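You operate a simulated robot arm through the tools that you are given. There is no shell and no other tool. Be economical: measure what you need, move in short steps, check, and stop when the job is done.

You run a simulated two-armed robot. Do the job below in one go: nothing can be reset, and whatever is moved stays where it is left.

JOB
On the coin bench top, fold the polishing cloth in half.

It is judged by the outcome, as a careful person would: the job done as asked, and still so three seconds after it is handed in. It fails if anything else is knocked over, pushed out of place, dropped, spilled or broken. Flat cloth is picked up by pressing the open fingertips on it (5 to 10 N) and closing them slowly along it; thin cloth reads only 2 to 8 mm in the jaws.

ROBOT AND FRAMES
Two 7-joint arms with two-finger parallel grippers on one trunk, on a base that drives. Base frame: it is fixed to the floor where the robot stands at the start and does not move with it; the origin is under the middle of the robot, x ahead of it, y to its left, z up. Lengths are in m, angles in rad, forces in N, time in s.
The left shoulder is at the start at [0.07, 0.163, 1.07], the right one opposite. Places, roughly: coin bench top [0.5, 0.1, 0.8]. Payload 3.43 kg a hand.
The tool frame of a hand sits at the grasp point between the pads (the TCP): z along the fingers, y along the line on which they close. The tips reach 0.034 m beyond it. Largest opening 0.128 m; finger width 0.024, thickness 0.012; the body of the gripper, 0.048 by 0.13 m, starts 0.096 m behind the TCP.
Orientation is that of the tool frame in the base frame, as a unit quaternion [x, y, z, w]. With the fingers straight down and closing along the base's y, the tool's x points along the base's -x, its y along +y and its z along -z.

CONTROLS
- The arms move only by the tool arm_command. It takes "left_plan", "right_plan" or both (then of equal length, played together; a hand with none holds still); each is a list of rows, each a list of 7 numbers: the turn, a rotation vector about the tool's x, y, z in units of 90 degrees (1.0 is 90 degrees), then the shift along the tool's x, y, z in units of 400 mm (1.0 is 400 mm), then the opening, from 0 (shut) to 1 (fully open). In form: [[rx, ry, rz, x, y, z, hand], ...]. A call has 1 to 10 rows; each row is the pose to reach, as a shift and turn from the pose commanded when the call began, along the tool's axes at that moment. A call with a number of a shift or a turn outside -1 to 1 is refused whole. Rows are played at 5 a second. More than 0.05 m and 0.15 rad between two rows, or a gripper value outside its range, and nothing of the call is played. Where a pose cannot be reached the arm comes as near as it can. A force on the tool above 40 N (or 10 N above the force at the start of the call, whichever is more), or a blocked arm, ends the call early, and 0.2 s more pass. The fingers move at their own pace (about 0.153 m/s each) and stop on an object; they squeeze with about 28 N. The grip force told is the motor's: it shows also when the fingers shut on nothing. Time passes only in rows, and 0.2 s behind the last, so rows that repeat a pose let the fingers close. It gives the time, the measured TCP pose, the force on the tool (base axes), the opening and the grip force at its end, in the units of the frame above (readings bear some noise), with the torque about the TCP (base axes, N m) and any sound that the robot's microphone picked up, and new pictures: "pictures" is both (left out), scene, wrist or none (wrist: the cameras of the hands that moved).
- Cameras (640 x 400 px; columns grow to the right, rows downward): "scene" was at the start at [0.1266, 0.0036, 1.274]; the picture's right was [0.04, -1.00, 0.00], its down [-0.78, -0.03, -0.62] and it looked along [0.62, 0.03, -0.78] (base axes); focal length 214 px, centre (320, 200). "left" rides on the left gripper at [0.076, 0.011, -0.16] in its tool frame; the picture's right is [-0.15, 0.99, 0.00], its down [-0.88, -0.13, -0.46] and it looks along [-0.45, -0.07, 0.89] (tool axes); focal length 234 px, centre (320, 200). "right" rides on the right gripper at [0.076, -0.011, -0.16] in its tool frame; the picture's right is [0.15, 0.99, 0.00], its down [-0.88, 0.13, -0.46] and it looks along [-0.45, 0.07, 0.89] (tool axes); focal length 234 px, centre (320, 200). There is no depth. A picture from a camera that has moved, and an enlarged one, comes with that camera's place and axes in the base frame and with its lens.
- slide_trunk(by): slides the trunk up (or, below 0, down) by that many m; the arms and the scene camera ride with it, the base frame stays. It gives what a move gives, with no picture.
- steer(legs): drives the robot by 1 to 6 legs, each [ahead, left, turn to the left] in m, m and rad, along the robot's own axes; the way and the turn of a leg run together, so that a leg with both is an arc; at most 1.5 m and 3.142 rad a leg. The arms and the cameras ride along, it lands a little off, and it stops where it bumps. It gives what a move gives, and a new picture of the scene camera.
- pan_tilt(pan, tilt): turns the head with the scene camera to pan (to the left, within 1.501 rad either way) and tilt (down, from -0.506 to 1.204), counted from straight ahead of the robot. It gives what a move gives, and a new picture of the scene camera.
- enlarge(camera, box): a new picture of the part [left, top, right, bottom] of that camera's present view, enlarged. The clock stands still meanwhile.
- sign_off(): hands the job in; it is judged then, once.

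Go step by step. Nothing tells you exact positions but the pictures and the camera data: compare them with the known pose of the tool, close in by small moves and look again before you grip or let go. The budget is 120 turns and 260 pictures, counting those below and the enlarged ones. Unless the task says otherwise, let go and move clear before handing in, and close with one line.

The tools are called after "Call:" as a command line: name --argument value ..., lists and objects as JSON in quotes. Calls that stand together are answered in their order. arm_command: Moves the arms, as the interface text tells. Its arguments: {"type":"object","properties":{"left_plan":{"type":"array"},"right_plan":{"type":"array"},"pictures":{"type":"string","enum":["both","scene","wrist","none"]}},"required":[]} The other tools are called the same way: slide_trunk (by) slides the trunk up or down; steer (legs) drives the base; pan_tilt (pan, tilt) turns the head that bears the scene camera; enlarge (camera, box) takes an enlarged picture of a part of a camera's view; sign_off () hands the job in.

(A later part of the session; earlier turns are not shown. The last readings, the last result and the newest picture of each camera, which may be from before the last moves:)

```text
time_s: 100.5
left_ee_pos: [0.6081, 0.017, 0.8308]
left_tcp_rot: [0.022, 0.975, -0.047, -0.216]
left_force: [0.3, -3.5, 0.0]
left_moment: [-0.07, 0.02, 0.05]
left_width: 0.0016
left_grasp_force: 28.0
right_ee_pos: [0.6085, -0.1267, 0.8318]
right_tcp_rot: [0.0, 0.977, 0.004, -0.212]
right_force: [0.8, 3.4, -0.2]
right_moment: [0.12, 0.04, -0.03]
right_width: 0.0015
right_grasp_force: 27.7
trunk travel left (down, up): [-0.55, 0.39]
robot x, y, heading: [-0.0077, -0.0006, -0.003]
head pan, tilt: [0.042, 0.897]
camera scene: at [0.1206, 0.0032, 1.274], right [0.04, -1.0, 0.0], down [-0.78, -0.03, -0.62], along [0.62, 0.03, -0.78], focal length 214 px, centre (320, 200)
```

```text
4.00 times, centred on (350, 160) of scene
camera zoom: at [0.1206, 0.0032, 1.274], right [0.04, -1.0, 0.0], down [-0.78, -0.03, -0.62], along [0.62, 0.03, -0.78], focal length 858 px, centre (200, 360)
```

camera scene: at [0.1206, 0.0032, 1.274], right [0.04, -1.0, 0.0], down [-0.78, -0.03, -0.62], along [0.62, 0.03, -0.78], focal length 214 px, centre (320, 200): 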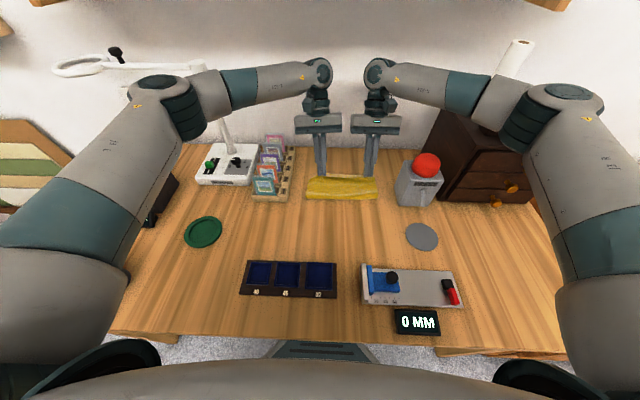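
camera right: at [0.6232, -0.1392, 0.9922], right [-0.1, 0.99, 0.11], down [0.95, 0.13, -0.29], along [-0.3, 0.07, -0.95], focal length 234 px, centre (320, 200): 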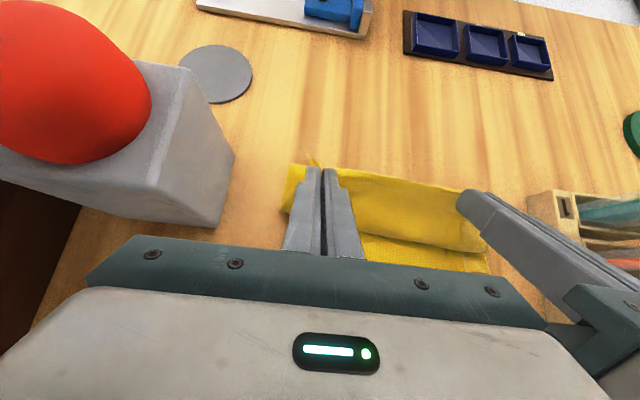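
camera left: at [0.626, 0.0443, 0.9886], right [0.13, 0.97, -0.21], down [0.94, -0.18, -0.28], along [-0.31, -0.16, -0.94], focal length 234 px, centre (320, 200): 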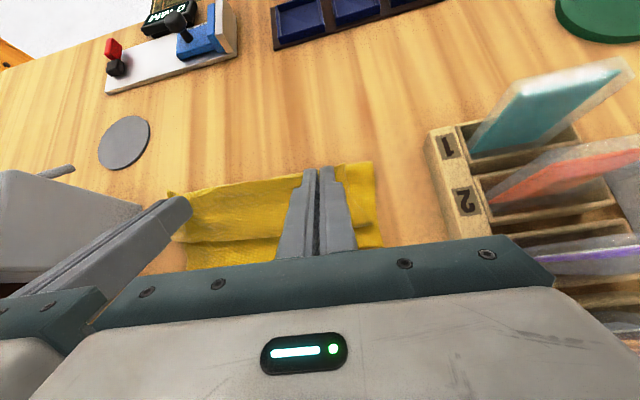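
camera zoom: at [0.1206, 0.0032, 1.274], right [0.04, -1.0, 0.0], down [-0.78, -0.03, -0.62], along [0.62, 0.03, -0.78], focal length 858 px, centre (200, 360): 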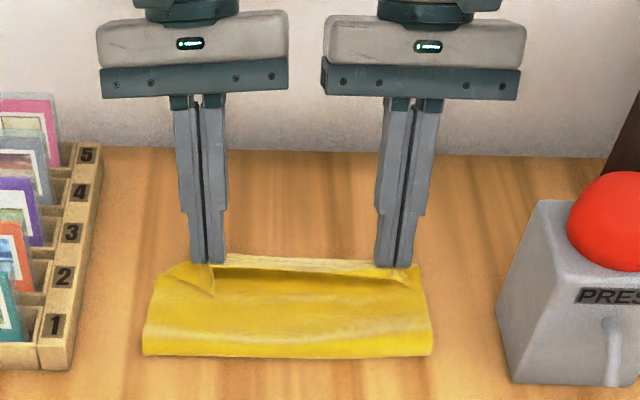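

Very neat. The top edge is about 3.5 cm short of the far edge at 0.637 and still slightly raised. I'll move forward and down onto it.

Call:
arm_command --left_plan '[[0, 0, 0, -0.0538, 0, -0.0025, 0.0], [0, 0, 0, -0.096, 0, 0.0057, 0.0], [0, 0, 0, -0.109, 0, 0.022, 0.0]]' --right_plan '[[0, 0, 0, -0.0538, 0, -0.0025, 0.0], [0, 0, 0, -0.096, 0, 0.0057, 0.0], [0, 0, 0, -0.109, 0, 0.022, 0.0]]' --pictures "wrist"

Call:
enlarge --camera "scene" --box '[290, 140, 410, 215]'

```text
time_s: 101.3
left_ee_pos: [0.6426, 0.0154, 0.8066]
left_tcp_rot: [0.021, 0.975, -0.048, -0.215]
left_force: [-0.4, 0.3, 0.7]
left_moment: [0.0, -0.01, 0.01]
left_width: 0.0016
left_grasp_force: 27.7
right_ee_pos: [0.6431, -0.1257, 0.8067]
right_tcp_rot: [0.0, 0.977, 0.004, -0.212]
right_force: [0.0, -0.1, 1.2]
right_moment: [0.02, -0.01, 0.0]
right_width: 0.0018
right_grasp_force: 28.4
trunk travel left (down, up): [-0.55, 0.39]
robot x, y, heading: [-0.0084, 0.0004, -0.001]
head pan, tilt: [0.042, 0.897]
camera right: at [0.6404, -0.1386, 0.983], right [-0.13, 0.99, 0.07], down [0.99, 0.13, 0.05], along [0.04, 0.07, -1.0], focal length 234 px, centre (320, 200)
camera left: at [0.6422, 0.0444, 0.9798], right [0.15, 0.97, -0.16], down [0.99, -0.15, 0.06], along [0.03, -0.17, -0.98], focal length 234 px, centre (320, 200)
```

right: 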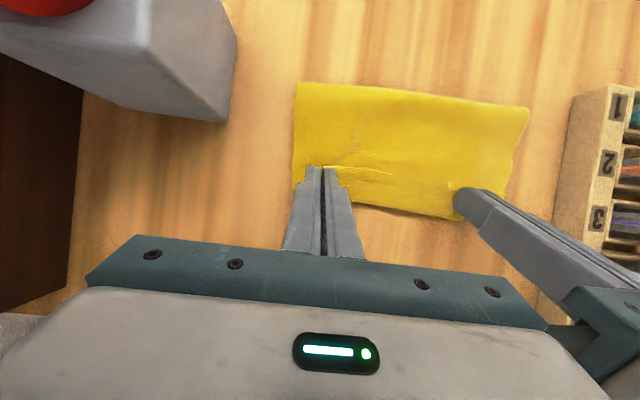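
left: 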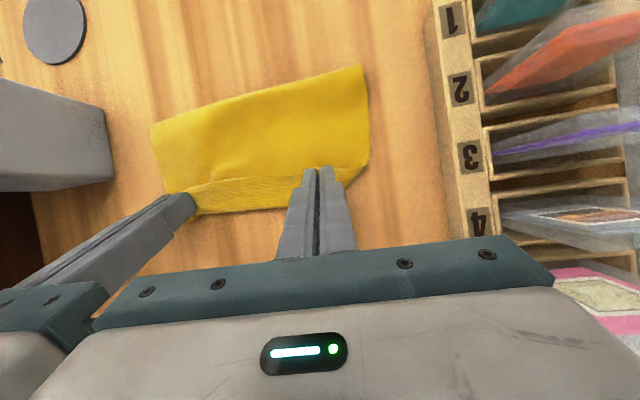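

```text
5.33 times, centred on (350, 178) of scene
camera zoom: at [0.1192, 0.0031, 1.2741], right [0.04, -1.0, 0.0], down [-0.78, -0.03, -0.62], along [0.62, 0.03, -0.78], focal length 1144 px, centre (160, 320)
```

zoom: 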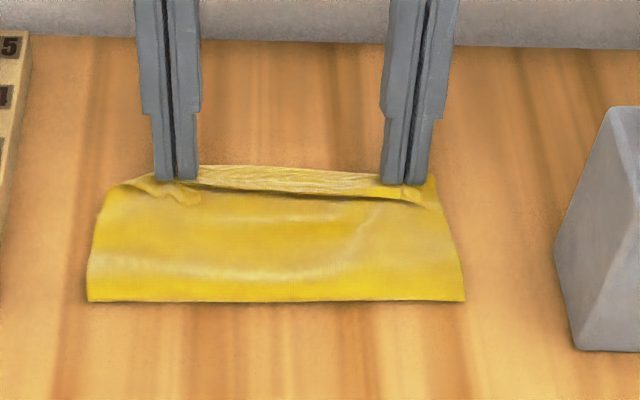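

Nearly done: bottom layer's far edge is at x≈0.652, the top edge at about 0.622. I'll straighten the hands a bit to stay off the wall and pull the edge forward the remaining 2.6 cm.

Call:
arm_command --left_plan '[[0, -0.09, 0, -0.008, 0, -0.0065, 0.0], [0, -0.18, 0, -0.0162, 0, -0.0129, 0.0], [0, -0.18, 0, -0.0275, 0.005, -0.018, 0.0], [0, -0.18, 0, -0.0388, 0.01, -0.0205, 0.0]]' --right_plan '[[0, -0.09, 0, -0.008, 0, -0.0065, 0.0], [0, -0.18, 0, -0.0162, 0, -0.0129, 0.0], [0, -0.18, 0, -0.0275, -0.005, -0.018, 0.0], [0, -0.18, 0, -0.0388, -0.01, -0.0205, 0.0]]' --pictures "wrist"

Call:
enlarge --camera "scene" --box '[290, 140, 410, 215]'

```text
time_s: 102.3
left_ee_pos: [0.6597, 0.0192, 0.8049]
left_tcp_rot: [0.015, 0.996, -0.052, -0.076]
left_force: [0.0, -7.7, -0.2]
left_moment: [-0.31, 0.01, -0.03]
left_width: 0.0017
left_grasp_force: 27.9
right_ee_pos: [0.6603, -0.1285, 0.8089]
right_tcp_rot: [-0.001, 0.997, 0.004, -0.071]
right_force: [0.8, 7.7, 0.0]
right_moment: [0.29, 0.0, -0.03]
right_width: 0.0014
right_grasp_force: 28.2
trunk travel left (down, up): [-0.55, 0.39]
robot x, y, heading: [-0.0081, 0.0023, -0.002]
head pan, tilt: [0.042, 0.897]
camera right: at [0.6082, -0.1415, 0.9768], right [-0.15, 0.99, 0.03], down [0.94, 0.13, 0.33], along [0.32, 0.08, -0.94], focal length 234 px, centre (320, 200)
camera left: at [0.6101, 0.0481, 0.9721], right [0.17, 0.98, -0.13], down [0.94, -0.12, 0.33], along [0.31, -0.17, -0.94], focal length 234 px, centre (320, 200)
```

right: 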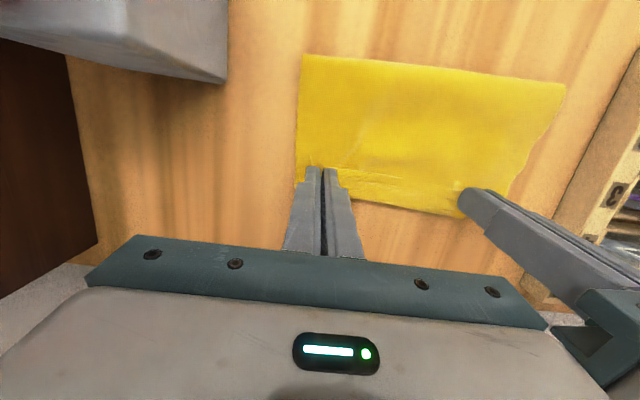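
left: 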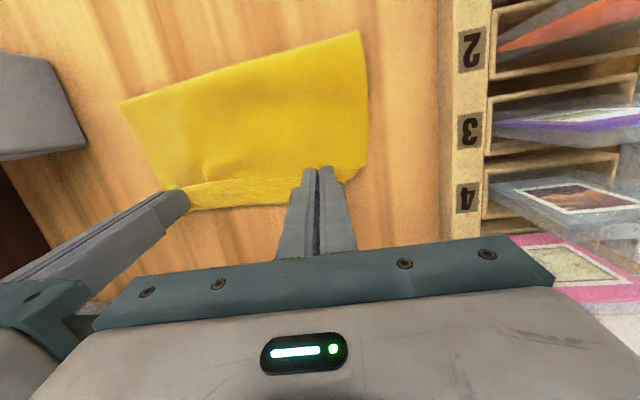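

```text
5.33 times, centred on (350, 178) of scene
camera zoom: at [0.1193, 0.0033, 1.2741], right [0.04, -1.0, 0.0], down [-0.78, -0.03, -0.62], along [0.62, 0.03, -0.78], focal length 1144 px, centre (160, 320)
```

zoom: 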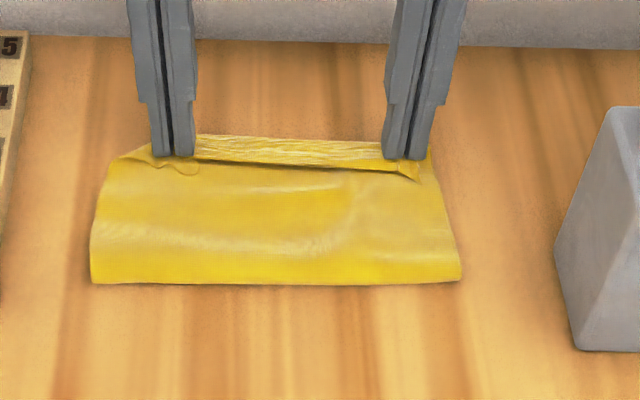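

The top is now taut but about 2.5 cm short, and the whole cloth slid slightly. Lifting the edge a few centimetres should peel the crease forward about 1.2 cm; then I'll lay it back down on the far edge.

Call:
arm_command --left_plan '[[0, 0, 0, 0.032, -0.005, -0.084, 0.0], [0, 0, 0, 0.0027, -0.005, -0.108, 0.0], [0, 0, 0, 0.0027, -0.005, -0.108, 0.0], [0, 0, 0, -0.025, -0.005, -0.054, 0.0], [0, 0, 0, -0.037, -0.005, -0.01, 0.0]]' --right_plan '[[0, 0, 0, 0.032, 0.005, -0.084, 0.0], [0, 0, 0, 0.0027, 0.005, -0.108, 0.0], [0, 0, 0, 0.0027, 0.005, -0.108, 0.0], [0, 0, 0, -0.025, 0.005, -0.05, 0.0], [0, 0, 0, -0.037, 0.005, -0.004, 0.0]]' --pictures "wrist"

Call:
enlarge --camera "scene" --box '[290, 140, 410, 215]'

```text
time_s: 103.5
left_ee_pos: [0.6751, 0.0151, 0.8085]
left_tcp_rot: [0.014, 0.996, -0.05, -0.076]
left_force: [0.2, -5.6, 0.5]
left_moment: [-0.21, -0.01, 0.04]
left_width: 0.0017
left_grasp_force: 28.0
right_ee_pos: [0.6759, -0.1312, 0.8068]
right_tcp_rot: [0.002, 0.997, 0.003, -0.073]
right_force: [0.8, 6.1, 0.0]
right_moment: [0.19, -0.02, 0.03]
right_width: 0.0016
right_grasp_force: 27.5
trunk travel left (down, up): [-0.55, 0.39]
robot x, y, heading: [-0.0058, -0.0021, -0.004]
head pan, tilt: [0.042, 0.897]
camera right: at [0.6244, -0.1424, 0.9752], right [-0.14, 0.99, 0.03], down [0.94, 0.13, 0.33], along [0.32, 0.07, -0.95], focal length 234 px, centre (320, 200)
camera left: at [0.6255, 0.0447, 0.9749], right [0.17, 0.98, -0.12], down [0.94, -0.12, 0.33], along [0.31, -0.17, -0.94], focal length 234 px, centre (320, 200)
```

right: 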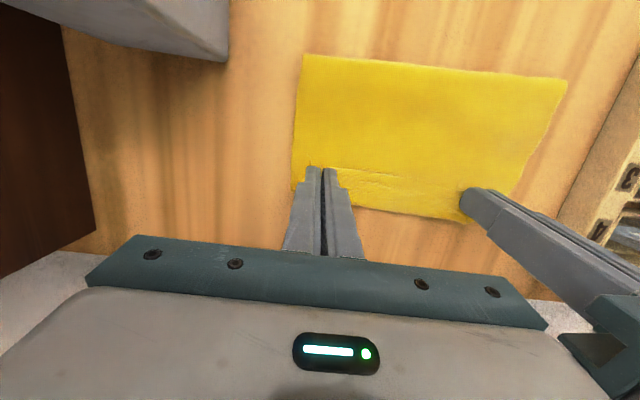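
left: 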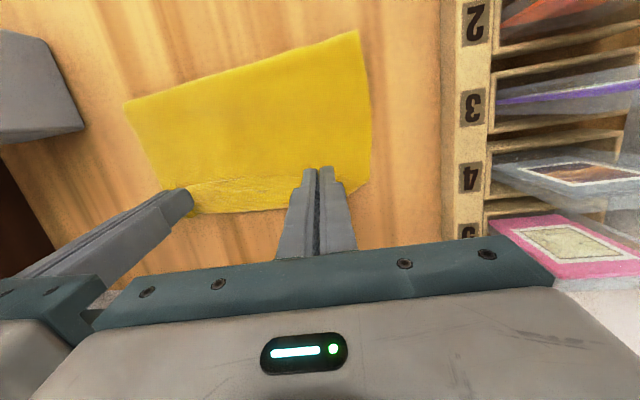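

```text
5.33 times, centred on (350, 178) of scene
camera zoom: at [0.1196, 0.003, 1.2741], right [0.04, -1.0, 0.0], down [-0.78, -0.03, -0.62], along [0.62, 0.03, -0.78], focal length 1144 px, centre (160, 320)
```

zoom: 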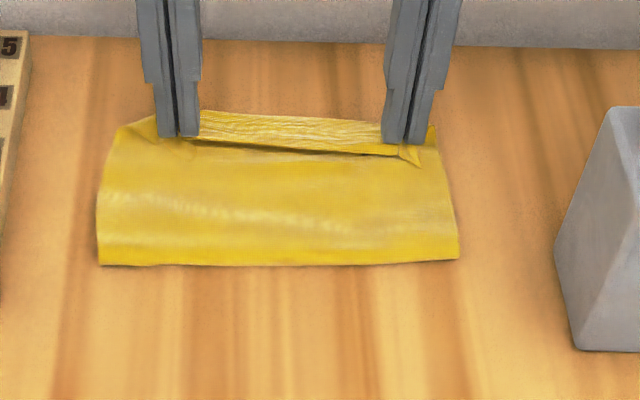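

The cloth slid rather than peeling. I'll lift the edge back up over the crease with a moderate lean, so the crease resettles at the true middle, and look.

Call:
arm_command --left_plan '[[0, 0, 0, 0.0398, 0, -0.097, 0.0], [0, 0.044, 0, 0.1148, 0, -0.169, 0.0], [0, 0.1, 0, 0.1985, 0, -0.19, 0.0], [0, 0.156, 0, 0.278, 0, -0.1765, 0.0]]' --right_plan '[[0, 0, 0, 0.0398, 0, -0.097, 0.0], [0, 0.044, 0, 0.1148, 0, -0.169, 0.0], [0, 0.1, 0, 0.1985, 0, -0.19, 0.0], [0, 0.156, 0, 0.278, 0, -0.1765, 0.0]]' --pictures "wrist"

Call:
enlarge --camera "scene" --box '[290, 140, 410, 215]'

```text
time_s: 104.5
left_ee_pos: [0.5745, 0.0249, 0.8952]
left_tcp_rot: [0.021, 0.979, -0.05, -0.197]
left_force: [-0.3, -22.5, -0.8]
left_moment: [-0.78, 0.0, 0.16]
left_width: 0.0018
left_grasp_force: 27.6
right_ee_pos: [0.575, -0.1299, 0.8937]
right_tcp_rot: [-0.001, 0.981, 0.004, -0.193]
right_force: [-0.2, 22.8, -0.4]
right_moment: [0.87, 0.03, -0.12]
right_width: 0.0016
right_grasp_force: 28.0
trunk travel left (down, up): [-0.55, 0.39]
robot x, y, heading: [-0.0093, 0.0023, -0.002]
head pan, tilt: [0.042, 0.897]
camera right: at [0.5652, -0.1428, 1.0706], right [-0.14, 0.99, 0.07], down [0.99, 0.13, 0.09], along [0.08, 0.08, -0.99], focal length 234 px, centre (320, 200)
camera left: at [0.568, 0.0549, 1.0694], right [0.16, 0.97, -0.16], down [0.99, -0.14, 0.09], along [0.07, -0.17, -0.98], focal length 234 px, centre (320, 200)
```

right: 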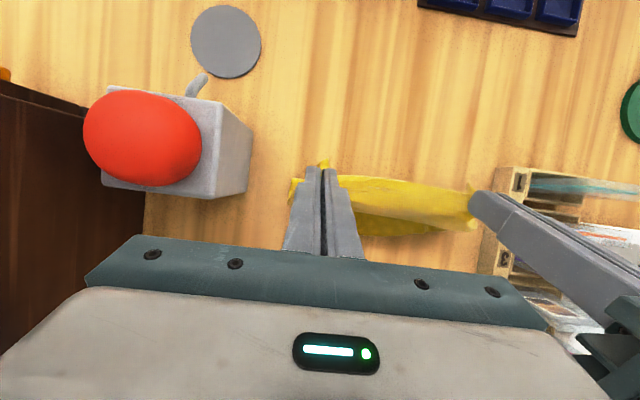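
left: 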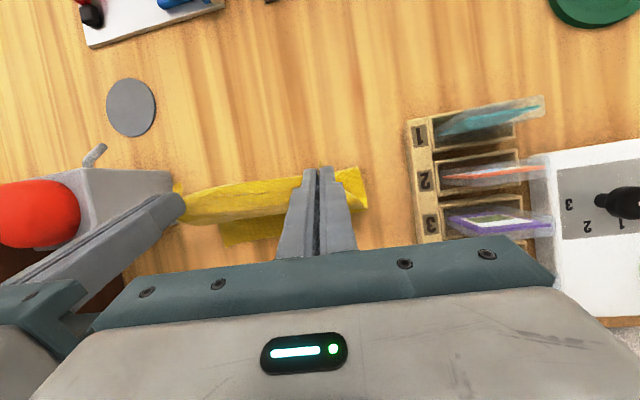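

```text
5.33 times, centred on (350, 178) of scene
camera zoom: at [0.1194, 0.003, 1.2741], right [0.04, -1.0, 0.0], down [-0.78, -0.03, -0.62], along [0.62, 0.03, -0.78], focal length 1144 px, centre (160, 320)
```

zoom: 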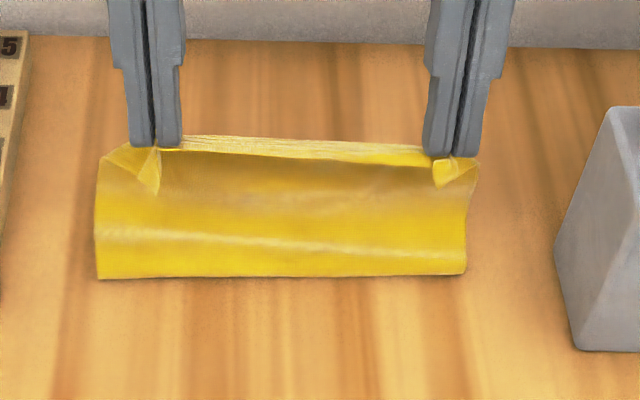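

The crease resettled and the grip holds, with a bit much sideways stretch. I'll relax that and lay the edge forward and down again.

Call:
arm_command --left_plan '[[0, 0, 0, -0.0645, -0.012, 0.006, 0.0], [0, 0, 0, -0.139, -0.017, 0.057, 0.0], [0, 0, 0, -0.183, -0.017, 0.0985, 0.0], [0, 0, 0, -0.216, -0.017, 0.134, 0.0]]' --right_plan '[[0, 0, 0, -0.0645, 0.008, 0.006, 0.0], [0, 0, 0, -0.139, 0.01, 0.057, 0.0], [0, 0, 0, -0.183, 0.01, 0.0985, 0.0], [0, 0, 0, -0.216, 0.01, 0.134, 0.0]]' --pictures "wrist"

Call:
enlarge --camera "scene" --box '[290, 140, 410, 215]'

```text
time_s: 105.5
left_ee_pos: [0.6324, 0.0114, 0.8152]
left_tcp_rot: [0.021, 0.979, -0.049, -0.195]
left_force: [-0.2, -0.1, -0.3]
left_moment: [0.0, 0.06, 0.02]
left_width: 0.0015
left_grasp_force: 27.2
right_ee_pos: [0.6353, -0.1253, 0.8143]
right_tcp_rot: [-0.001, 0.982, 0.002, -0.189]
right_force: [0.2, -0.3, 0.2]
right_moment: [-0.02, -0.02, 0.0]
right_width: 0.0017
right_grasp_force: 28.2
trunk travel left (down, up): [-0.55, 0.39]
robot x, y, heading: [-0.0062, 0.0001, -0.005]
head pan, tilt: [0.042, 0.897]
camera right: at [0.6247, -0.1371, 0.9905], right [-0.13, 0.99, 0.06], down [0.99, 0.13, 0.09], along [0.09, 0.07, -0.99], focal length 234 px, centre (320, 200)
camera left: at [0.6244, 0.0407, 0.9885], right [0.16, 0.97, -0.16], down [0.98, -0.14, 0.1], along [0.07, -0.17, -0.98], focal length 234 px, centre (320, 200)
```

right: 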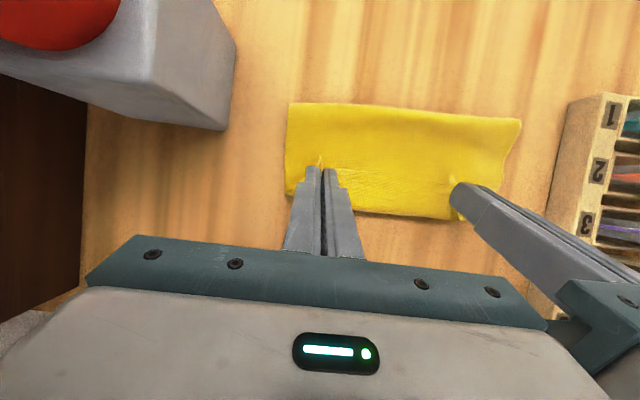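
left: 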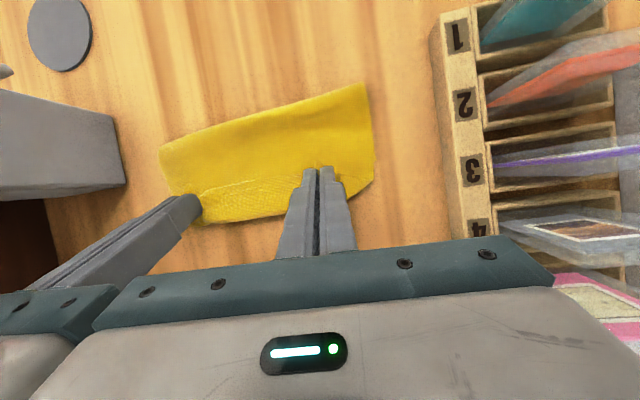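

```text
5.33 times, centred on (350, 178) of scene
camera zoom: at [0.1159, 0.0048, 1.2754], right [0.04, -1.0, 0.0], down [-0.78, -0.03, -0.63], along [0.63, 0.02, -0.78], focal length 1144 px, centre (160, 320)
```

zoom: 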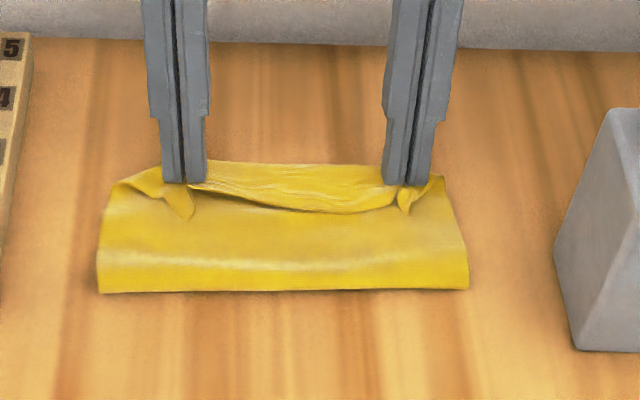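

I now read it right: the strip at the far side is the held edge curled back, as before, because I set it down while clamped. I'll go back over the apex with the full lean, then release the edge in the air so it falls flat instead of being pressed into a curl.

Call:
arm_command --left_plan '[[0, 0, 0, 0.0767, 0, -0.081, 0.0], [0, 0.089, 0, 0.167, 0, -0.1195, 0.0], [0, 0.178, 0, 0.242, 0, -0.112, 0.0], [0, 0.256, 0, 0.293, 0, -0.078, 0.0], [0, 0.256, 0, 0.336, 0, -0.0445, 0.0], [0, 0.256, 0, 0.336, 0, -0.0445, 0.0]]' --right_plan '[[0, 0, 0, 0.0767, 0, -0.081, 0.0], [0, 0.089, 0, 0.167, 0, -0.1195, 0.0], [0, 0.178, 0, 0.242, 0, -0.112, 0.0], [0, 0.256, 0, 0.293, 0, -0.078, 0.0], [0, 0.256, 0, 0.336, 0, -0.0445, 0.0], [0, 0.256, 0, 0.336, 0, -0.0445, 0.0]]' --pictures "wrist"

Call:
enlarge --camera "scene" --box '[290, 140, 410, 215]'

```text
time_s: 106.9
left_ee_pos: [0.5193, 0.0209, 0.8797]
left_tcp_rot: [0.029, 0.92, -0.044, -0.389]
left_force: [0.1, -4.9, -0.9]
left_moment: [-0.15, 0.0, 0.13]
left_width: 0.0019
left_grasp_force: 28.6
right_ee_pos: [0.5192, -0.1265, 0.8786]
right_tcp_rot: [-0.001, 0.922, 0.004, -0.386]
right_force: [0.7, 5.4, 0.0]
right_moment: [0.18, 0.0, -0.15]
right_width: 0.0013
right_grasp_force: 28.3
trunk travel left (down, up): [-0.55, 0.39]
robot x, y, heading: [-0.0076, -0.0022, -0.002]
head pan, tilt: [0.042, 0.897]
camera right: at [0.5794, -0.1381, 1.0449], right [-0.1, 0.99, 0.11], down [0.94, 0.13, -0.31], along [-0.32, 0.07, -0.95], focal length 234 px, centre (320, 200)
camera left: at [0.5821, 0.0474, 1.0437], right [0.12, 0.97, -0.21], down [0.94, -0.18, -0.3], along [-0.33, -0.16, -0.93], focal length 234 px, centre (320, 200)
```

right: 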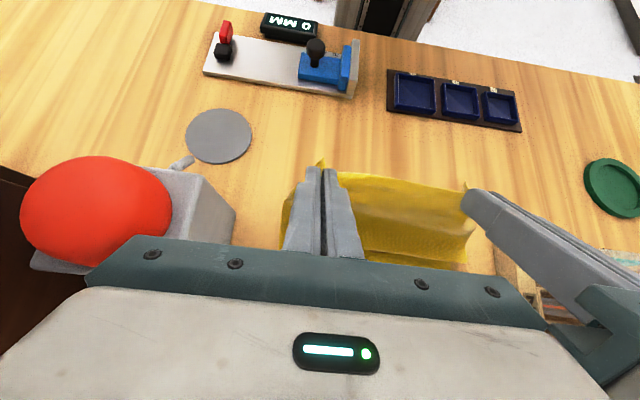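
left: 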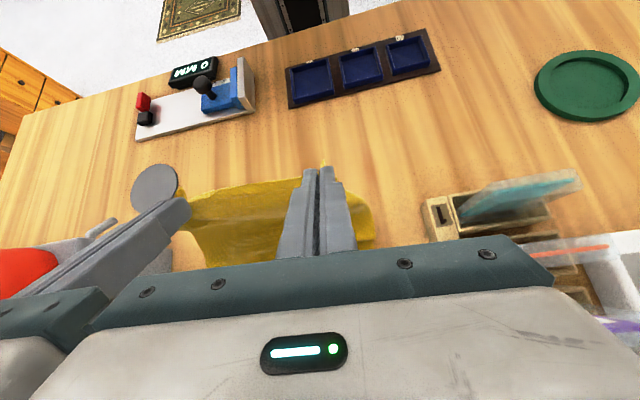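

```text
5.33 times, centred on (350, 178) of scene
camera zoom: at [0.1198, 0.0034, 1.274], right [0.04, -1.0, 0.0], down [-0.78, -0.03, -0.62], along [0.62, 0.02, -0.78], focal length 1144 px, centre (160, 320)
```

zoom: 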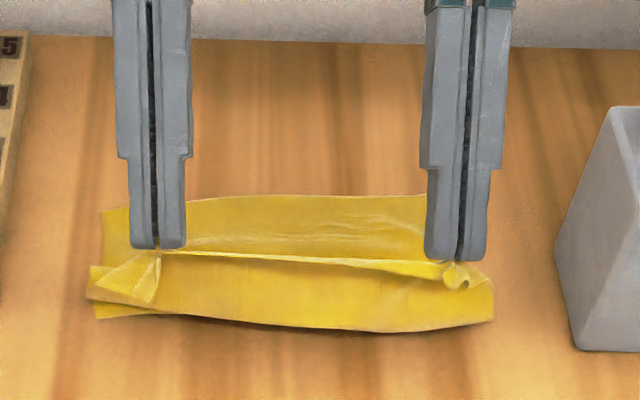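

The crease is near 0.52 with the far edge at 0.62. I'll go back 2 cm more so it resettles near 0.508, then come forward lower so it doesn't peel.

Call:
arm_command --left_plan '[[0, 0, 0, 0.016, 0, 0.016, 0.0], [0, 0, 0, 0.032, 0, 0.032, 0.0], [0, 0, 0, 0.032, 0, 0.032, 0.0], [0, 0, 0, -0.0265, 0, 0.062, 0.0], [0, 0, 0, -0.1025, 0, 0.014, 0.0], [0, 0, 0, -0.168, 0, -0.037, 0.0]]' --right_plan '[[0, 0, 0, 0.016, 0, 0.016, 0.0], [0, 0, 0, 0.032, 0, 0.032, 0.0], [0, 0, 0, 0.032, 0, 0.032, 0.0], [0, 0, 0, -0.0265, 0, 0.062, 0.0], [0, 0, 0, -0.1025, 0, 0.014, 0.0], [0, 0, 0, -0.168, 0, -0.037, 0.0]]' --pictures "wrist"

Call:
enlarge --camera "scene" --box '[290, 140, 410, 215]'

```text
time_s: 108.3
left_ee_pos: [0.5733, 0.014, 0.8463]
left_tcp_rot: [0.03, 0.92, -0.044, -0.388]
left_force: [-0.5, 0.4, -0.3]
left_moment: [0.01, 0.0, 0.0]
left_width: 0.0018
left_grasp_force: 27.8
right_ee_pos: [0.5761, -0.1243, 0.8445]
right_tcp_rot: [-0.002, 0.923, 0.003, -0.386]
right_force: [0.0, -1.1, 0.2]
right_moment: [0.02, 0.01, 0.01]
right_width: 0.0015
right_grasp_force: 28.3
trunk travel left (down, up): [-0.55, 0.39]
robot x, y, heading: [-0.0072, -0.0045, -0.003]
head pan, tilt: [0.042, 0.897]
camera right: at [0.6361, -0.1354, 1.0095], right [-0.1, 0.99, 0.11], down [0.94, 0.13, -0.3], along [-0.32, 0.07, -0.95], focal length 234 px, centre (320, 200)
camera left: at [0.6359, 0.0416, 1.009], right [0.12, 0.97, -0.21], down [0.94, -0.18, -0.3], along [-0.33, -0.16, -0.93], focal length 234 px, centre (320, 200)
```

right: 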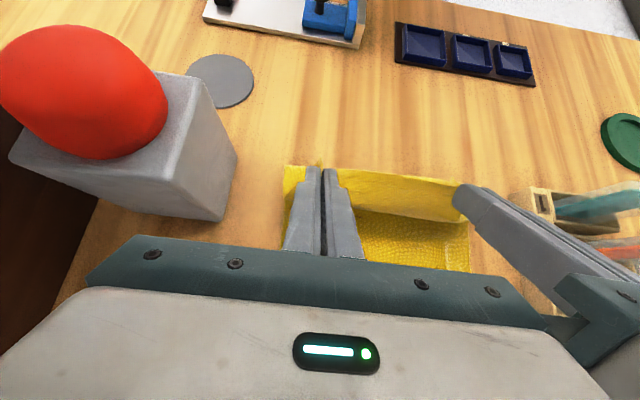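
left: 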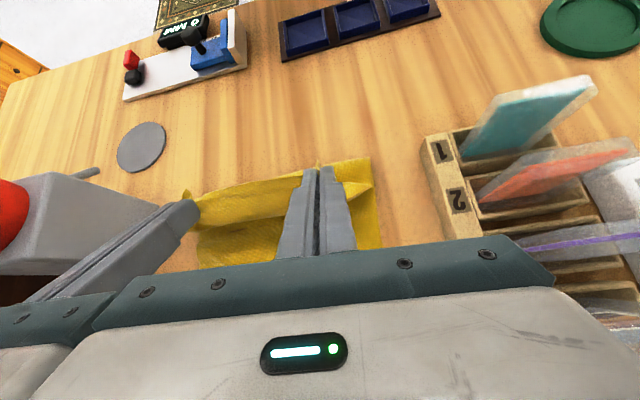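

```text
5.33 times, centred on (350, 178) of scene
camera zoom: at [0.1191, 0.0033, 1.274], right [0.04, -1.0, 0.0], down [-0.78, -0.03, -0.62], along [0.62, 0.03, -0.78], focal length 1144 px, centre (160, 320)
```

zoom: 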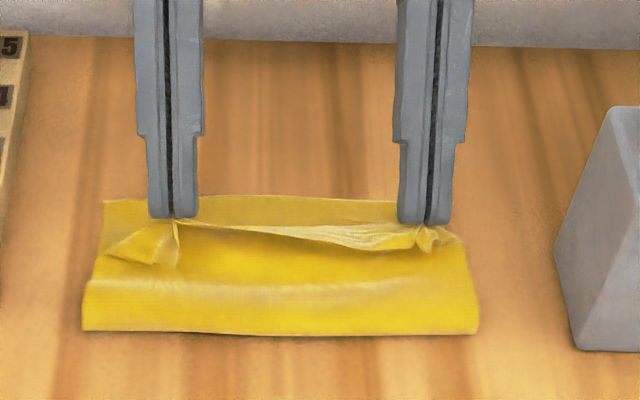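

This is the best yet: clean crease with the top sheet arching toward the far edge. I'll move forward over it and release in the air about 4 cm up, then rise.

Call:
arm_command --left_plan '[[0, -0.078, 0, -0.0442, 0.005, -0.0318, 0.0], [0, -0.156, 0, -0.091, 0.012, -0.0539, 0.0], [0, -0.156, 0, -0.091, 0.012, -0.0539, 0.0], [0, -0.156, 0, -0.091, 0.012, -0.0539, 0.3], [0, -0.156, 0, -0.091, 0.012, -0.0539, 0.3], [0, -0.156, 0, -0.038, 0.012, -0.107, 0.3], [0, -0.156, 0, 0.0504, 0.012, -0.195, 0.3]]' --right_plan '[[0, -0.078, 0, -0.0442, -0.005, -0.0318, 0.0], [0, -0.156, 0, -0.091, -0.012, -0.0539, 0.0], [0, -0.156, 0, -0.091, -0.012, -0.0539, 0.0], [0, -0.156, 0, -0.091, -0.012, -0.0539, 0.3], [0, -0.156, 0, -0.091, -0.012, -0.0539, 0.3], [0, -0.156, 0, -0.038, -0.012, -0.107, 0.3], [0, -0.156, 0, 0.0504, -0.012, -0.195, 0.3]]' --pictures "wrist"

Call:
enlarge --camera "scene" --box '[290, 140, 410, 215]'

```text
time_s: 109.9
left_ee_pos: [0.614, 0.0254, 0.9141]
left_tcp_rot: [0.025, 0.961, -0.048, -0.271]
left_force: [-0.1, 0.7, 0.0]
left_moment: [0.01, -0.02, 0.0]
left_width: 0.0382
left_grasp_force: 0.2
right_ee_pos: [0.6155, -0.127, 0.9167]
right_tcp_rot: [0.0, 0.963, 0.003, -0.269]
right_force: [0.0, 0.6, -0.6]
right_moment: [-0.02, -0.06, 0.0]
right_width: 0.0385
right_grasp_force: 0.1
trunk travel left (down, up): [-0.55, 0.39]
robot x, y, heading: [-0.0082, 0.0013, -0.0]
head pan, tilt: [0.042, 0.897]
camera right: at [0.6325, -0.1401, 1.0911], right [-0.12, 0.99, 0.08], down [0.99, 0.13, -0.07], along [-0.08, 0.07, -0.99], focal length 234 px, centre (320, 200)
camera left: at [0.6344, 0.0539, 1.0867], right [0.15, 0.97, -0.18], down [0.99, -0.16, -0.06], along [-0.08, -0.17, -0.98], focal length 234 px, centre (320, 200)
```

right: 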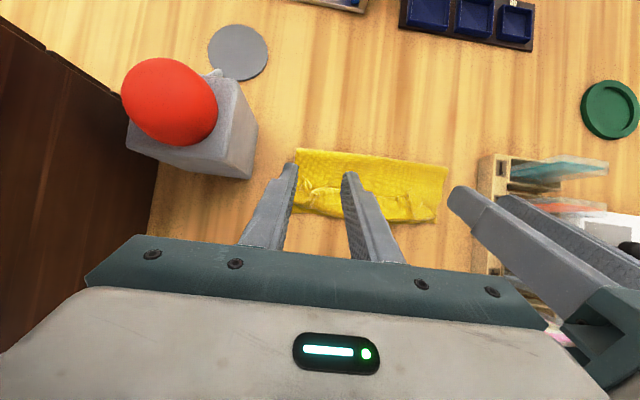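
left: 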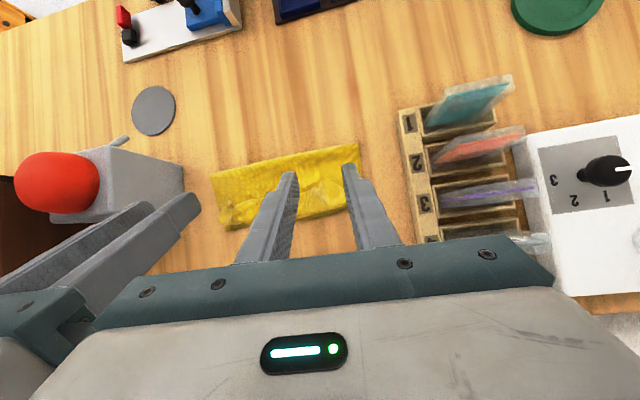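

```text
5.33 times, centred on (350, 178) of scene
camera zoom: at [0.1169, 0.0037, 1.2742], right [0.04, -1.0, 0.0], down [-0.78, -0.03, -0.62], along [0.62, 0.02, -0.78], focal length 1144 px, centre (160, 320)
```

zoom: 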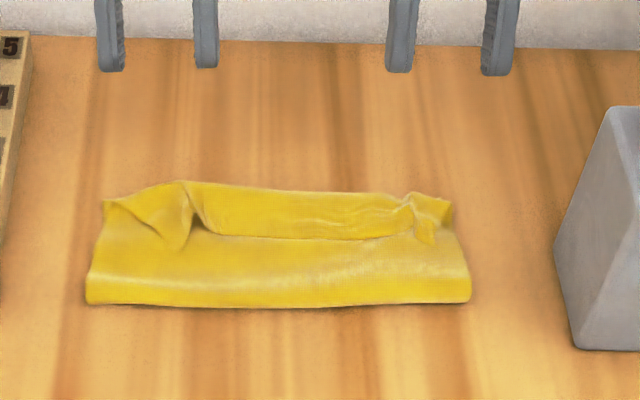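

The flap curled back again, but now it's loose on top. I'll flip it forward like turning a page, tilting the fingers forward with it, which is the right direction for that. First I'll set the hands upright just above the flap's edge.

Call:
arm_command --left_plan '[[-0.016, -0.086, -0.004, -0.021, -0.003, 0.062, 0.2], [-0.033, -0.172, -0.009, -0.042, -0.006, 0.124, 0.2], [-0.05, -0.258, -0.013, -0.063, -0.01, 0.186, 0.2], [-0.066, -0.345, -0.018, -0.084, -0.0125, 0.247, 0.2]]' --right_plan '[[0, -0.086, 0, -0.02, 0, 0.064, 0.2], [0, -0.172, 0, -0.04, 0.002, 0.128, 0.2], [0, -0.258, 0, -0.06, 0.004, 0.192, 0.2], [0, -0.345, 0, -0.08, 0.005, 0.257, 0.2]]' --pictures "wrist"

```text
time_s: 110.9
left_ee_pos: [0.5933, 0.0113, 0.8113]
left_tcp_rot: [0.011, 1.0, 0.002, -0.005]
left_force: [0.0, 0.4, 0.1]
left_moment: [0.06, 0.01, -0.04]
left_width: 0.0257
left_grasp_force: 0.1
right_ee_pos: [0.5889, -0.1288, 0.8048]
right_tcp_rot: [0.001, 1.0, 0.005, -0.001]
right_force: [-0.5, 1.3, -0.1]
right_moment: [0.01, -0.02, -0.02]
right_width: 0.0255
right_grasp_force: 0.0
trunk travel left (down, up): [-0.55, 0.39]
robot x, y, heading: [-0.0083, -0.0018, -0.004]
head pan, tilt: [0.042, 0.897]
camera right: at [0.5138, -0.1425, 0.9643], right [-0.15, 0.99, 0.01], down [0.88, 0.13, 0.46], along [0.45, 0.07, -0.89], focal length 234 px, centre (320, 200)
camera left: at [0.5196, 0.0238, 0.9695], right [0.17, 0.99, 0.0], down [0.88, -0.15, 0.45], along [0.44, -0.07, -0.89], focal length 234 px, centre (320, 200)
```

right: 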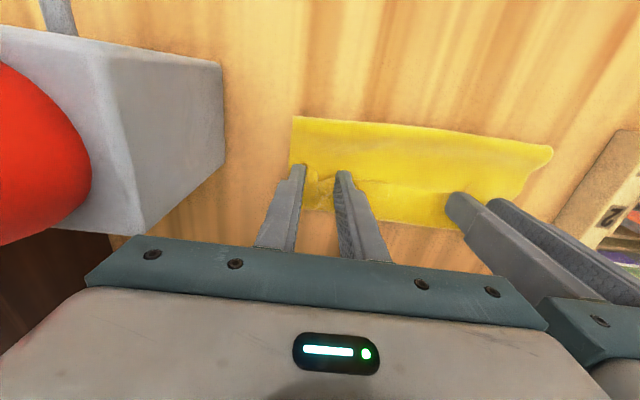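
left: 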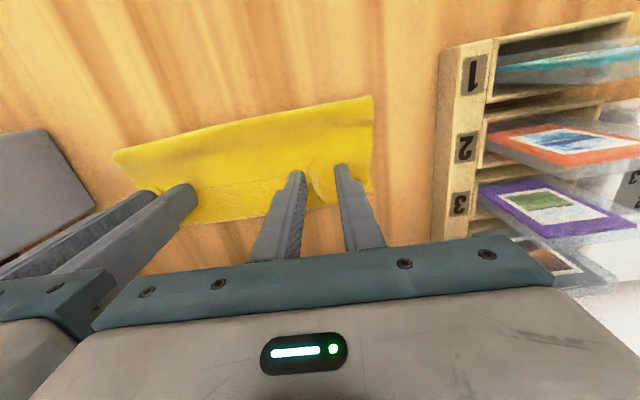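

Call:
arm_command --left_plan '[[0, 0, 0, 0, 0.018, 0.012, 0.2], [0, 0, 0, 0, 0.018, 0.024, 0.2], [0, 0, 0, 0, 0.018, 0.031, 0.2], [0, 0, 0, 0, 0.018, 0.034, 0.2]]' --right_plan '[[0, 0, 0, 0, 0.004, 0.006, 0.2], [0, 0, 0, 0, 0.004, 0.012, 0.2], [0, 0, 0, 0, 0.004, 0.016, 0.2], [0, 0, 0, 0, 0.004, 0.018, 0.2]]' --pictures "none"

```text
time_s: 111.9
left_ee_pos: [0.594, 0.018, 0.795]
left_tcp_rot: [0.011, 1.0, 0.002, -0.004]
left_force: [-0.4, 0.7, 3.9]
left_moment: [0.01, -0.01, -0.04]
left_width: 0.0256
left_grasp_force: 0.0
right_ee_pos: [0.591, -0.125, 0.7977]
right_tcp_rot: [0.0, 1.0, 0.004, -0.002]
right_force: [-0.1, -0.5, 1.4]
right_moment: [-0.03, 0.02, 0.0]
right_width: 0.0258
right_grasp_force: 0.0
trunk travel left (down, up): [-0.55, 0.39]
robot x, y, heading: [-0.0099, 0.0002, 0.001]
head pan, tilt: [0.042, 0.897]
```

Light contact on both, so I'll close slowly to take only the flap.

Call:
arm_command --left_plan '[[0, 0, 0, 0, 0, 0.0005, 0.18], [0, 0, 0, 0, 0, 0.0005, 0.15], [0, 0, 0, 0, 0, 0.0005, 0.12], [0, 0, 0, 0, 0, 0.0005, 0.09], [0, 0, 0, 0, 0, 0.0005, 0.06], [0, 0, 0, 0, 0, 0.0005, 0.03], [0, 0, 0, 0, 0, 0.0005, 0.0], [0, 0, 0, 0, 0, 0.0005, 0.0], [0, 0, 0, 0, 0, -0.03, 0.0], [0, 0, 0, 0, 0, -0.06, 0.0]]' --right_plan '[[0, 0, 0, 0, 0, 0.002, 0.18], [0, 0, 0, 0, 0, 0.002, 0.15], [0, 0, 0, 0, 0, 0.002, 0.12], [0, 0, 0, 0, 0, 0.002, 0.09], [0, 0, 0, 0, 0, 0.002, 0.06], [0, 0, 0, 0, 0, 0.002, 0.03], [0, 0, 0, 0, 0, 0.002, 0.0], [0, 0, 0, 0, 0, 0.002, 0.0], [0, 0, 0, 0, 0, -0.03, 0.0], [0, 0, 0, 0, 0, -0.06, 0.0]]' --pictures "none"

Call:
enlarge --camera "scene" --box '[290, 140, 410, 215]'

```text
time_s: 114.1
left_ee_pos: [0.595, 0.0183, 0.8193]
left_tcp_rot: [0.012, 1.0, 0.002, -0.006]
left_force: [1.0, 0.2, -0.3]
left_moment: [0.03, 0.0, -0.01]
left_width: 0.002
left_grasp_force: 28.3
right_ee_pos: [0.5901, -0.1246, 0.8209]
right_tcp_rot: [0.0, 1.0, 0.004, -0.002]
right_force: [0.1, -0.1, -0.1]
right_moment: [0.01, 0.0, 0.02]
right_width: 0.002
right_grasp_force: 27.9
trunk travel left (down, up): [-0.55, 0.39]
robot x, y, heading: [-0.0067, 0.0004, -0.001]
head pan, tilt: [0.042, 0.897]
```

```text
5.33 times, centred on (350, 178) of scene
camera zoom: at [0.1193, 0.0031, 1.274], right [0.04, -1.0, 0.0], down [-0.78, -0.03, -0.62], along [0.62, 0.03, -0.78], focal length 1144 px, centre (160, 320)
```

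zoom: 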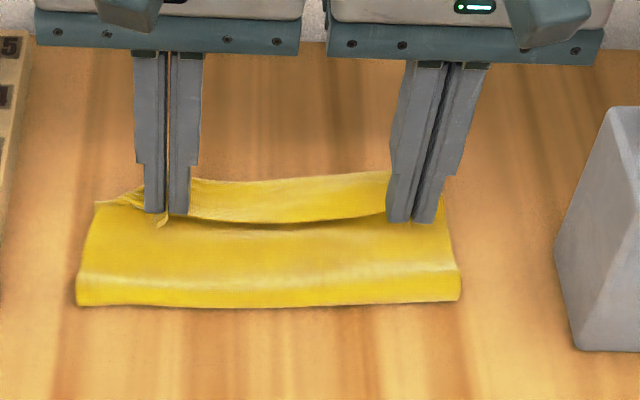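

Both hold just the flap. Now I'll flip it forward over its fold with the fingers tilting forward.

Call:
arm_command --left_plan '[[0, -0.089, 0, -0.007, 0, -0.054, 0.0], [0, -0.178, 0, -0.033, 0, -0.072, 0.0], [0, -0.267, 0, -0.064, 0, -0.068, 0.0], [0, -0.356, 0, -0.086, 0, -0.042, 0.0], [0, -0.444, 0, -0.094, 0, -0.0075, 0.0], [0, -0.522, 0, -0.094, 0, 0.0225, 0.0]]' --right_plan '[[0, -0.089, 0, -0.01, 0, -0.054, 0.0], [0, -0.178, 0, -0.038, 0, -0.072, 0.0], [0, -0.267, 0, -0.07, 0, -0.068, 0.0], [0, -0.356, 0, -0.093, 0, -0.042, 0.0], [0, -0.444, 0, -0.102, 0, -0.0075, 0.0], [0, -0.522, 0, -0.102, 0, 0.0225, 0.0]]' --pictures "wrist"

Call:
enlarge --camera "scene" --box '[290, 140, 410, 215]'

```text
time_s: 115.5
left_ee_pos: [0.6316, 0.0178, 0.8114]
left_tcp_rot: [0.011, 0.919, -0.003, 0.394]
left_force: [-0.4, -0.2, 0.1]
left_moment: [-0.03, 0.02, -0.03]
left_width: 0.0021
left_grasp_force: 28.1
right_ee_pos: [0.633, -0.1256, 0.8126]
right_tcp_rot: [0.001, 0.918, 0.004, 0.397]
right_force: [0.1, 0.6, 0.4]
right_moment: [0.03, -0.02, 0.0]
right_width: 0.0022
right_grasp_force: 27.9
trunk travel left (down, up): [-0.55, 0.39]
robot x, y, heading: [-0.0077, 0.0019, -0.006]
head pan, tilt: [0.042, 0.897]
camera right: at [0.4637, -0.137, 0.8665], right [-0.1, 0.99, -0.1], down [0.27, 0.12, 0.95], along [0.96, 0.07, -0.28], focal length 234 px, centre (320, 200)
camera left: at [0.4644, 0.0316, 0.866], right [0.12, 0.99, 0.11], down [0.27, -0.14, 0.95], along [0.95, -0.09, -0.29], focal length 234 px, centre (320, 200)
```

right: 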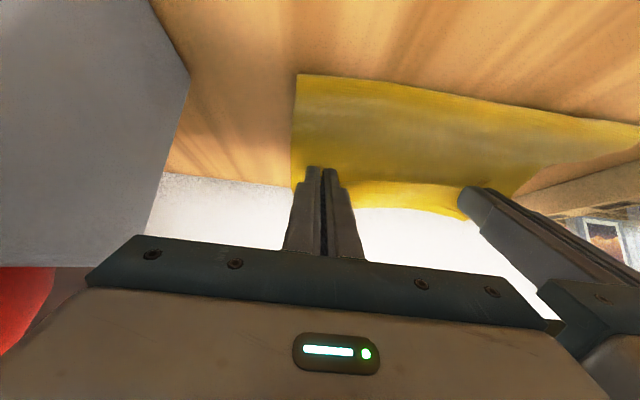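
left: 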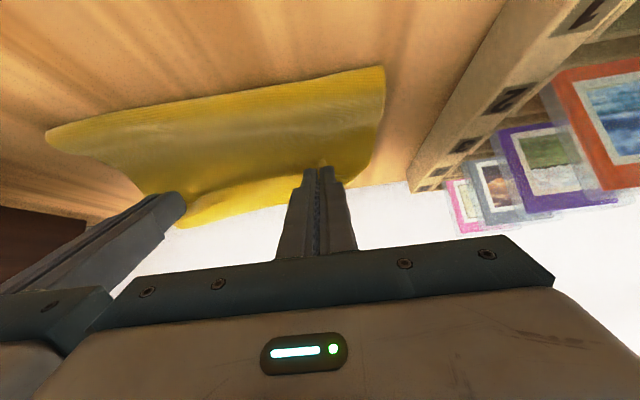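

```text
5.33 times, centred on (350, 178) of scene
camera zoom: at [0.1196, 0.0028, 1.2741], right [0.04, -1.0, 0.0], down [-0.78, -0.03, -0.62], along [0.62, 0.03, -0.78], focal length 1144 px, centre (160, 320)
```

zoom: 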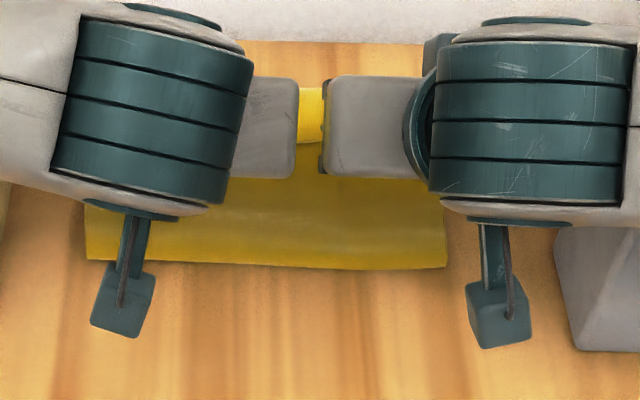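

The crease peels when I do that, so it isn't the way. Better idea: bring the sheet back upright over the middle with the hands leaning, then let the upright half fall forward on its own. I'll go back up first.

Call:
arm_command --left_plan '[[0, 0.094, 0, -0.04, 0, -0.0655, 0.0], [0, 0.189, 0, -0.0676, 0, -0.145, 0.0], [0, 0.283, 0, -0.066, 0, -0.2137, 0.0], [0, 0.378, 0, -0.042, 0, -0.27, 0.0], [0, 0.472, 0, -0.0077, 0, -0.314, 0.0], [0, 0.567, 0, 0.0315, 0, -0.345, 0.0]]' --right_plan '[[0, 0.094, 0, -0.04, 0, -0.0655, 0.0], [0, 0.189, 0, -0.0676, 0, -0.145, 0.0], [0, 0.283, 0, -0.066, 0, -0.2137, 0.0], [0, 0.378, 0, -0.042, 0, -0.27, 0.0], [0, 0.472, 0, -0.0077, 0, -0.314, 0.0], [0, 0.567, 0, 0.0315, 0, -0.345, 0.0]]' --pictures "none"

Call:
arm_command --left_plan '[[0, 0.094, 0, 0.025, 0, 0.007, 0.0], [0, 0.189, 0, 0.042, 0, 0.016, 0.0], [0, 0.283, 0, 0.045, 0, 0.027, 0.0], [0, 0.378, 0, 0.041, 0, 0.0355, 0.0], [0, 0.456, 0, 0.038, 0, 0.043, 0.0], [0, 0.456, 0, 0.038, 0, 0.043, 0.0]]' --right_plan '[[0, 0.094, 0, 0.025, 0, 0.007, 0.0], [0, 0.189, 0, 0.042, 0, 0.016, 0.0], [0, 0.283, 0, 0.045, 0, 0.027, 0.0], [0, 0.378, 0, 0.041, 0, 0.0355, 0.0], [0, 0.456, 0, 0.038, 0, 0.043, 0.0], [0, 0.456, 0, 0.038, 0, 0.043, 0.0]]' --pictures "none"

Call:
enlarge --camera "scene" --box '[290, 140, 410, 215]'

```text
time_s: 116.9
left_ee_pos: [0.5234, 0.0193, 0.8978]
left_tcp_rot: [0.012, 0.999, 0.003, -0.042]
left_force: [0.2, 0.0, -0.5]
left_moment: [-0.04, -0.01, -0.01]
left_width: 0.0021
left_grasp_force: 28.3
right_ee_pos: [0.522, -0.125, 0.8983]
right_tcp_rot: [0.001, 0.999, 0.003, -0.039]
right_force: [0.5, -0.2, 1.1]
right_moment: [0.02, 0.0, -0.01]
right_width: 0.0023
right_grasp_force: 28.1
trunk travel left (down, up): [-0.55, 0.39]
robot x, y, heading: [-0.0102, -0.0018, 0.001]
head pan, tilt: [0.042, 0.897]
```

```text
time_s: 118.3
left_ee_pos: [0.5068, 0.0183, 0.8811]
left_tcp_rot: [0.01, 0.922, 0.006, -0.388]
left_force: [0.0, -0.3, 0.3]
left_moment: [-0.01, 0.02, -0.03]
left_width: 0.0016
left_grasp_force: 27.5
right_ee_pos: [0.5057, -0.1254, 0.8814]
right_tcp_rot: [-0.002, 0.922, 0.003, -0.386]
right_force: [0.1, -0.2, -0.1]
right_moment: [-0.01, 0.01, 0.0]
right_width: 0.0019
right_grasp_force: 28.1
trunk travel left (down, up): [-0.55, 0.39]
robot x, y, heading: [-0.0053, -0.0006, -0.003]
head pan, tilt: [0.042, 0.897]
```

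```text
5.33 times, centred on (350, 178) of scene
camera zoom: at [0.1191, 0.0032, 1.2741], right [0.04, -1.0, 0.0], down [-0.78, -0.03, -0.62], along [0.62, 0.03, -0.78], focal length 1144 px, centre (160, 320)
```

zoom: 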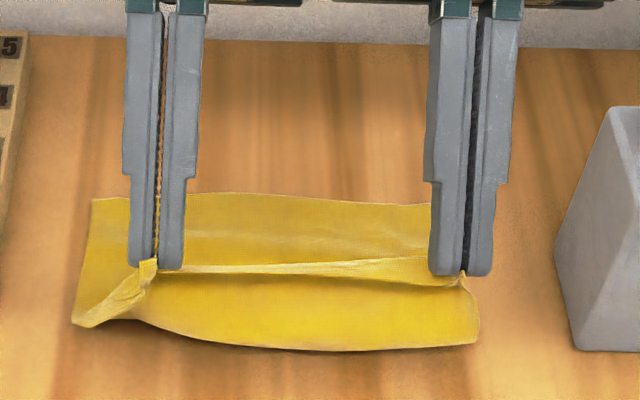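

The crease is right in the middle now: far edge 0.618, crease 0.503. I'll swing the top forward and let go while moving, so the half falls over flat.

Call:
arm_command --left_plan '[[0, 0, 0, -0.0619, 0, -0.0371, 0.0], [0, -0.04, 0, -0.1237, 0, -0.0813, 0.0], [0, -0.078, 0, -0.1803, 0, -0.1131, 0.35], [0, -0.078, 0, -0.1379, 0, -0.1732, 0.35], [0, -0.078, 0, -0.0619, 0, -0.2386, 0.35], [0, -0.078, 0, -0.0619, 0, -0.2386, 0.35]]' --right_plan '[[0, 0, 0, -0.0619, 0, -0.0371, 0.0], [0, -0.04, 0, -0.1237, 0, -0.0813, 0.0], [0, -0.078, 0, -0.1803, 0, -0.1131, 0.35], [0, -0.078, 0, -0.1379, 0, -0.1732, 0.35], [0, -0.078, 0, -0.0619, 0, -0.2386, 0.35], [0, -0.078, 0, -0.0619, 0, -0.2386, 0.35]]' --pictures "none"

Call:
enlarge --camera "scene" --box '[290, 140, 410, 215]'

Call:
enlarge --camera "right" --box '[240, 100, 520, 275]'

```text
time_s: 119.7
left_ee_pos: [0.5956, 0.0206, 0.9291]
left_tcp_rot: [0.01, 0.943, 0.005, -0.332]
left_force: [0.1, -0.3, 0.0]
left_moment: [-0.02, 0.07, -0.02]
left_width: 0.0447
left_grasp_force: 0.1
right_ee_pos: [0.5937, -0.1304, 0.9316]
right_tcp_rot: [-0.001, 0.944, 0.003, -0.329]
right_force: [-0.2, 0.9, 0.1]
right_moment: [0.04, 0.01, -0.02]
right_width: 0.0448
right_grasp_force: 0.0
trunk travel left (down, up): [-0.55, 0.39]
robot x, y, heading: [-0.005, -0.0038, -0.003]
head pan, tilt: [0.042, 0.897]
```

```text
5.33 times, centred on (350, 178) of scene
camera zoom: at [0.121, 0.0029, 1.2738], right [0.04, -1.0, 0.0], down [-0.78, -0.03, -0.62], along [0.62, 0.03, -0.78], focal length 1144 px, centre (160, 320)
```

zoom: 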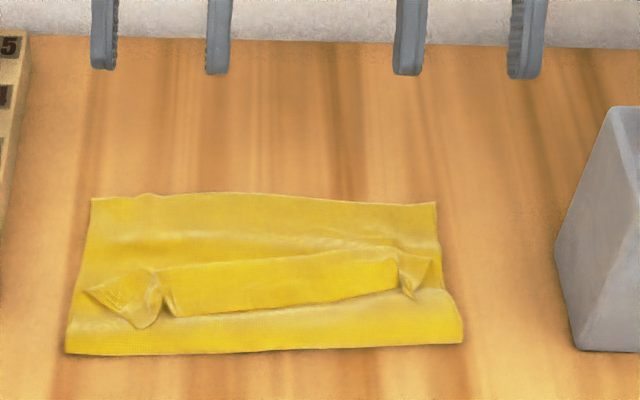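

```text
2.29 times, centred on (380, 188) of right
camera zoom: at [0.6316, -0.1426, 1.1046], right [-0.11, 0.99, 0.1], down [0.97, 0.13, -0.19], along [-0.2, 0.07, -0.98], focal length 535 px, centre (183, 229)
```

zoom: 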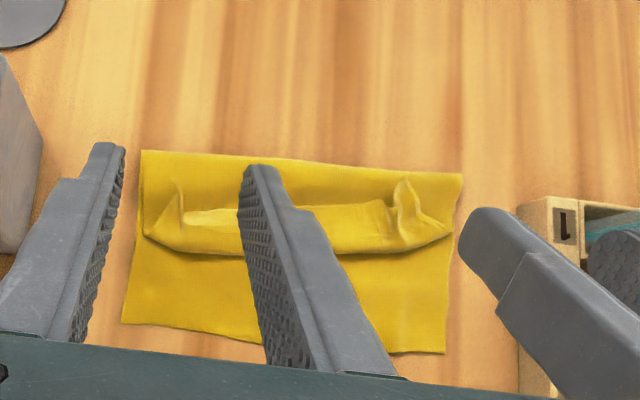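

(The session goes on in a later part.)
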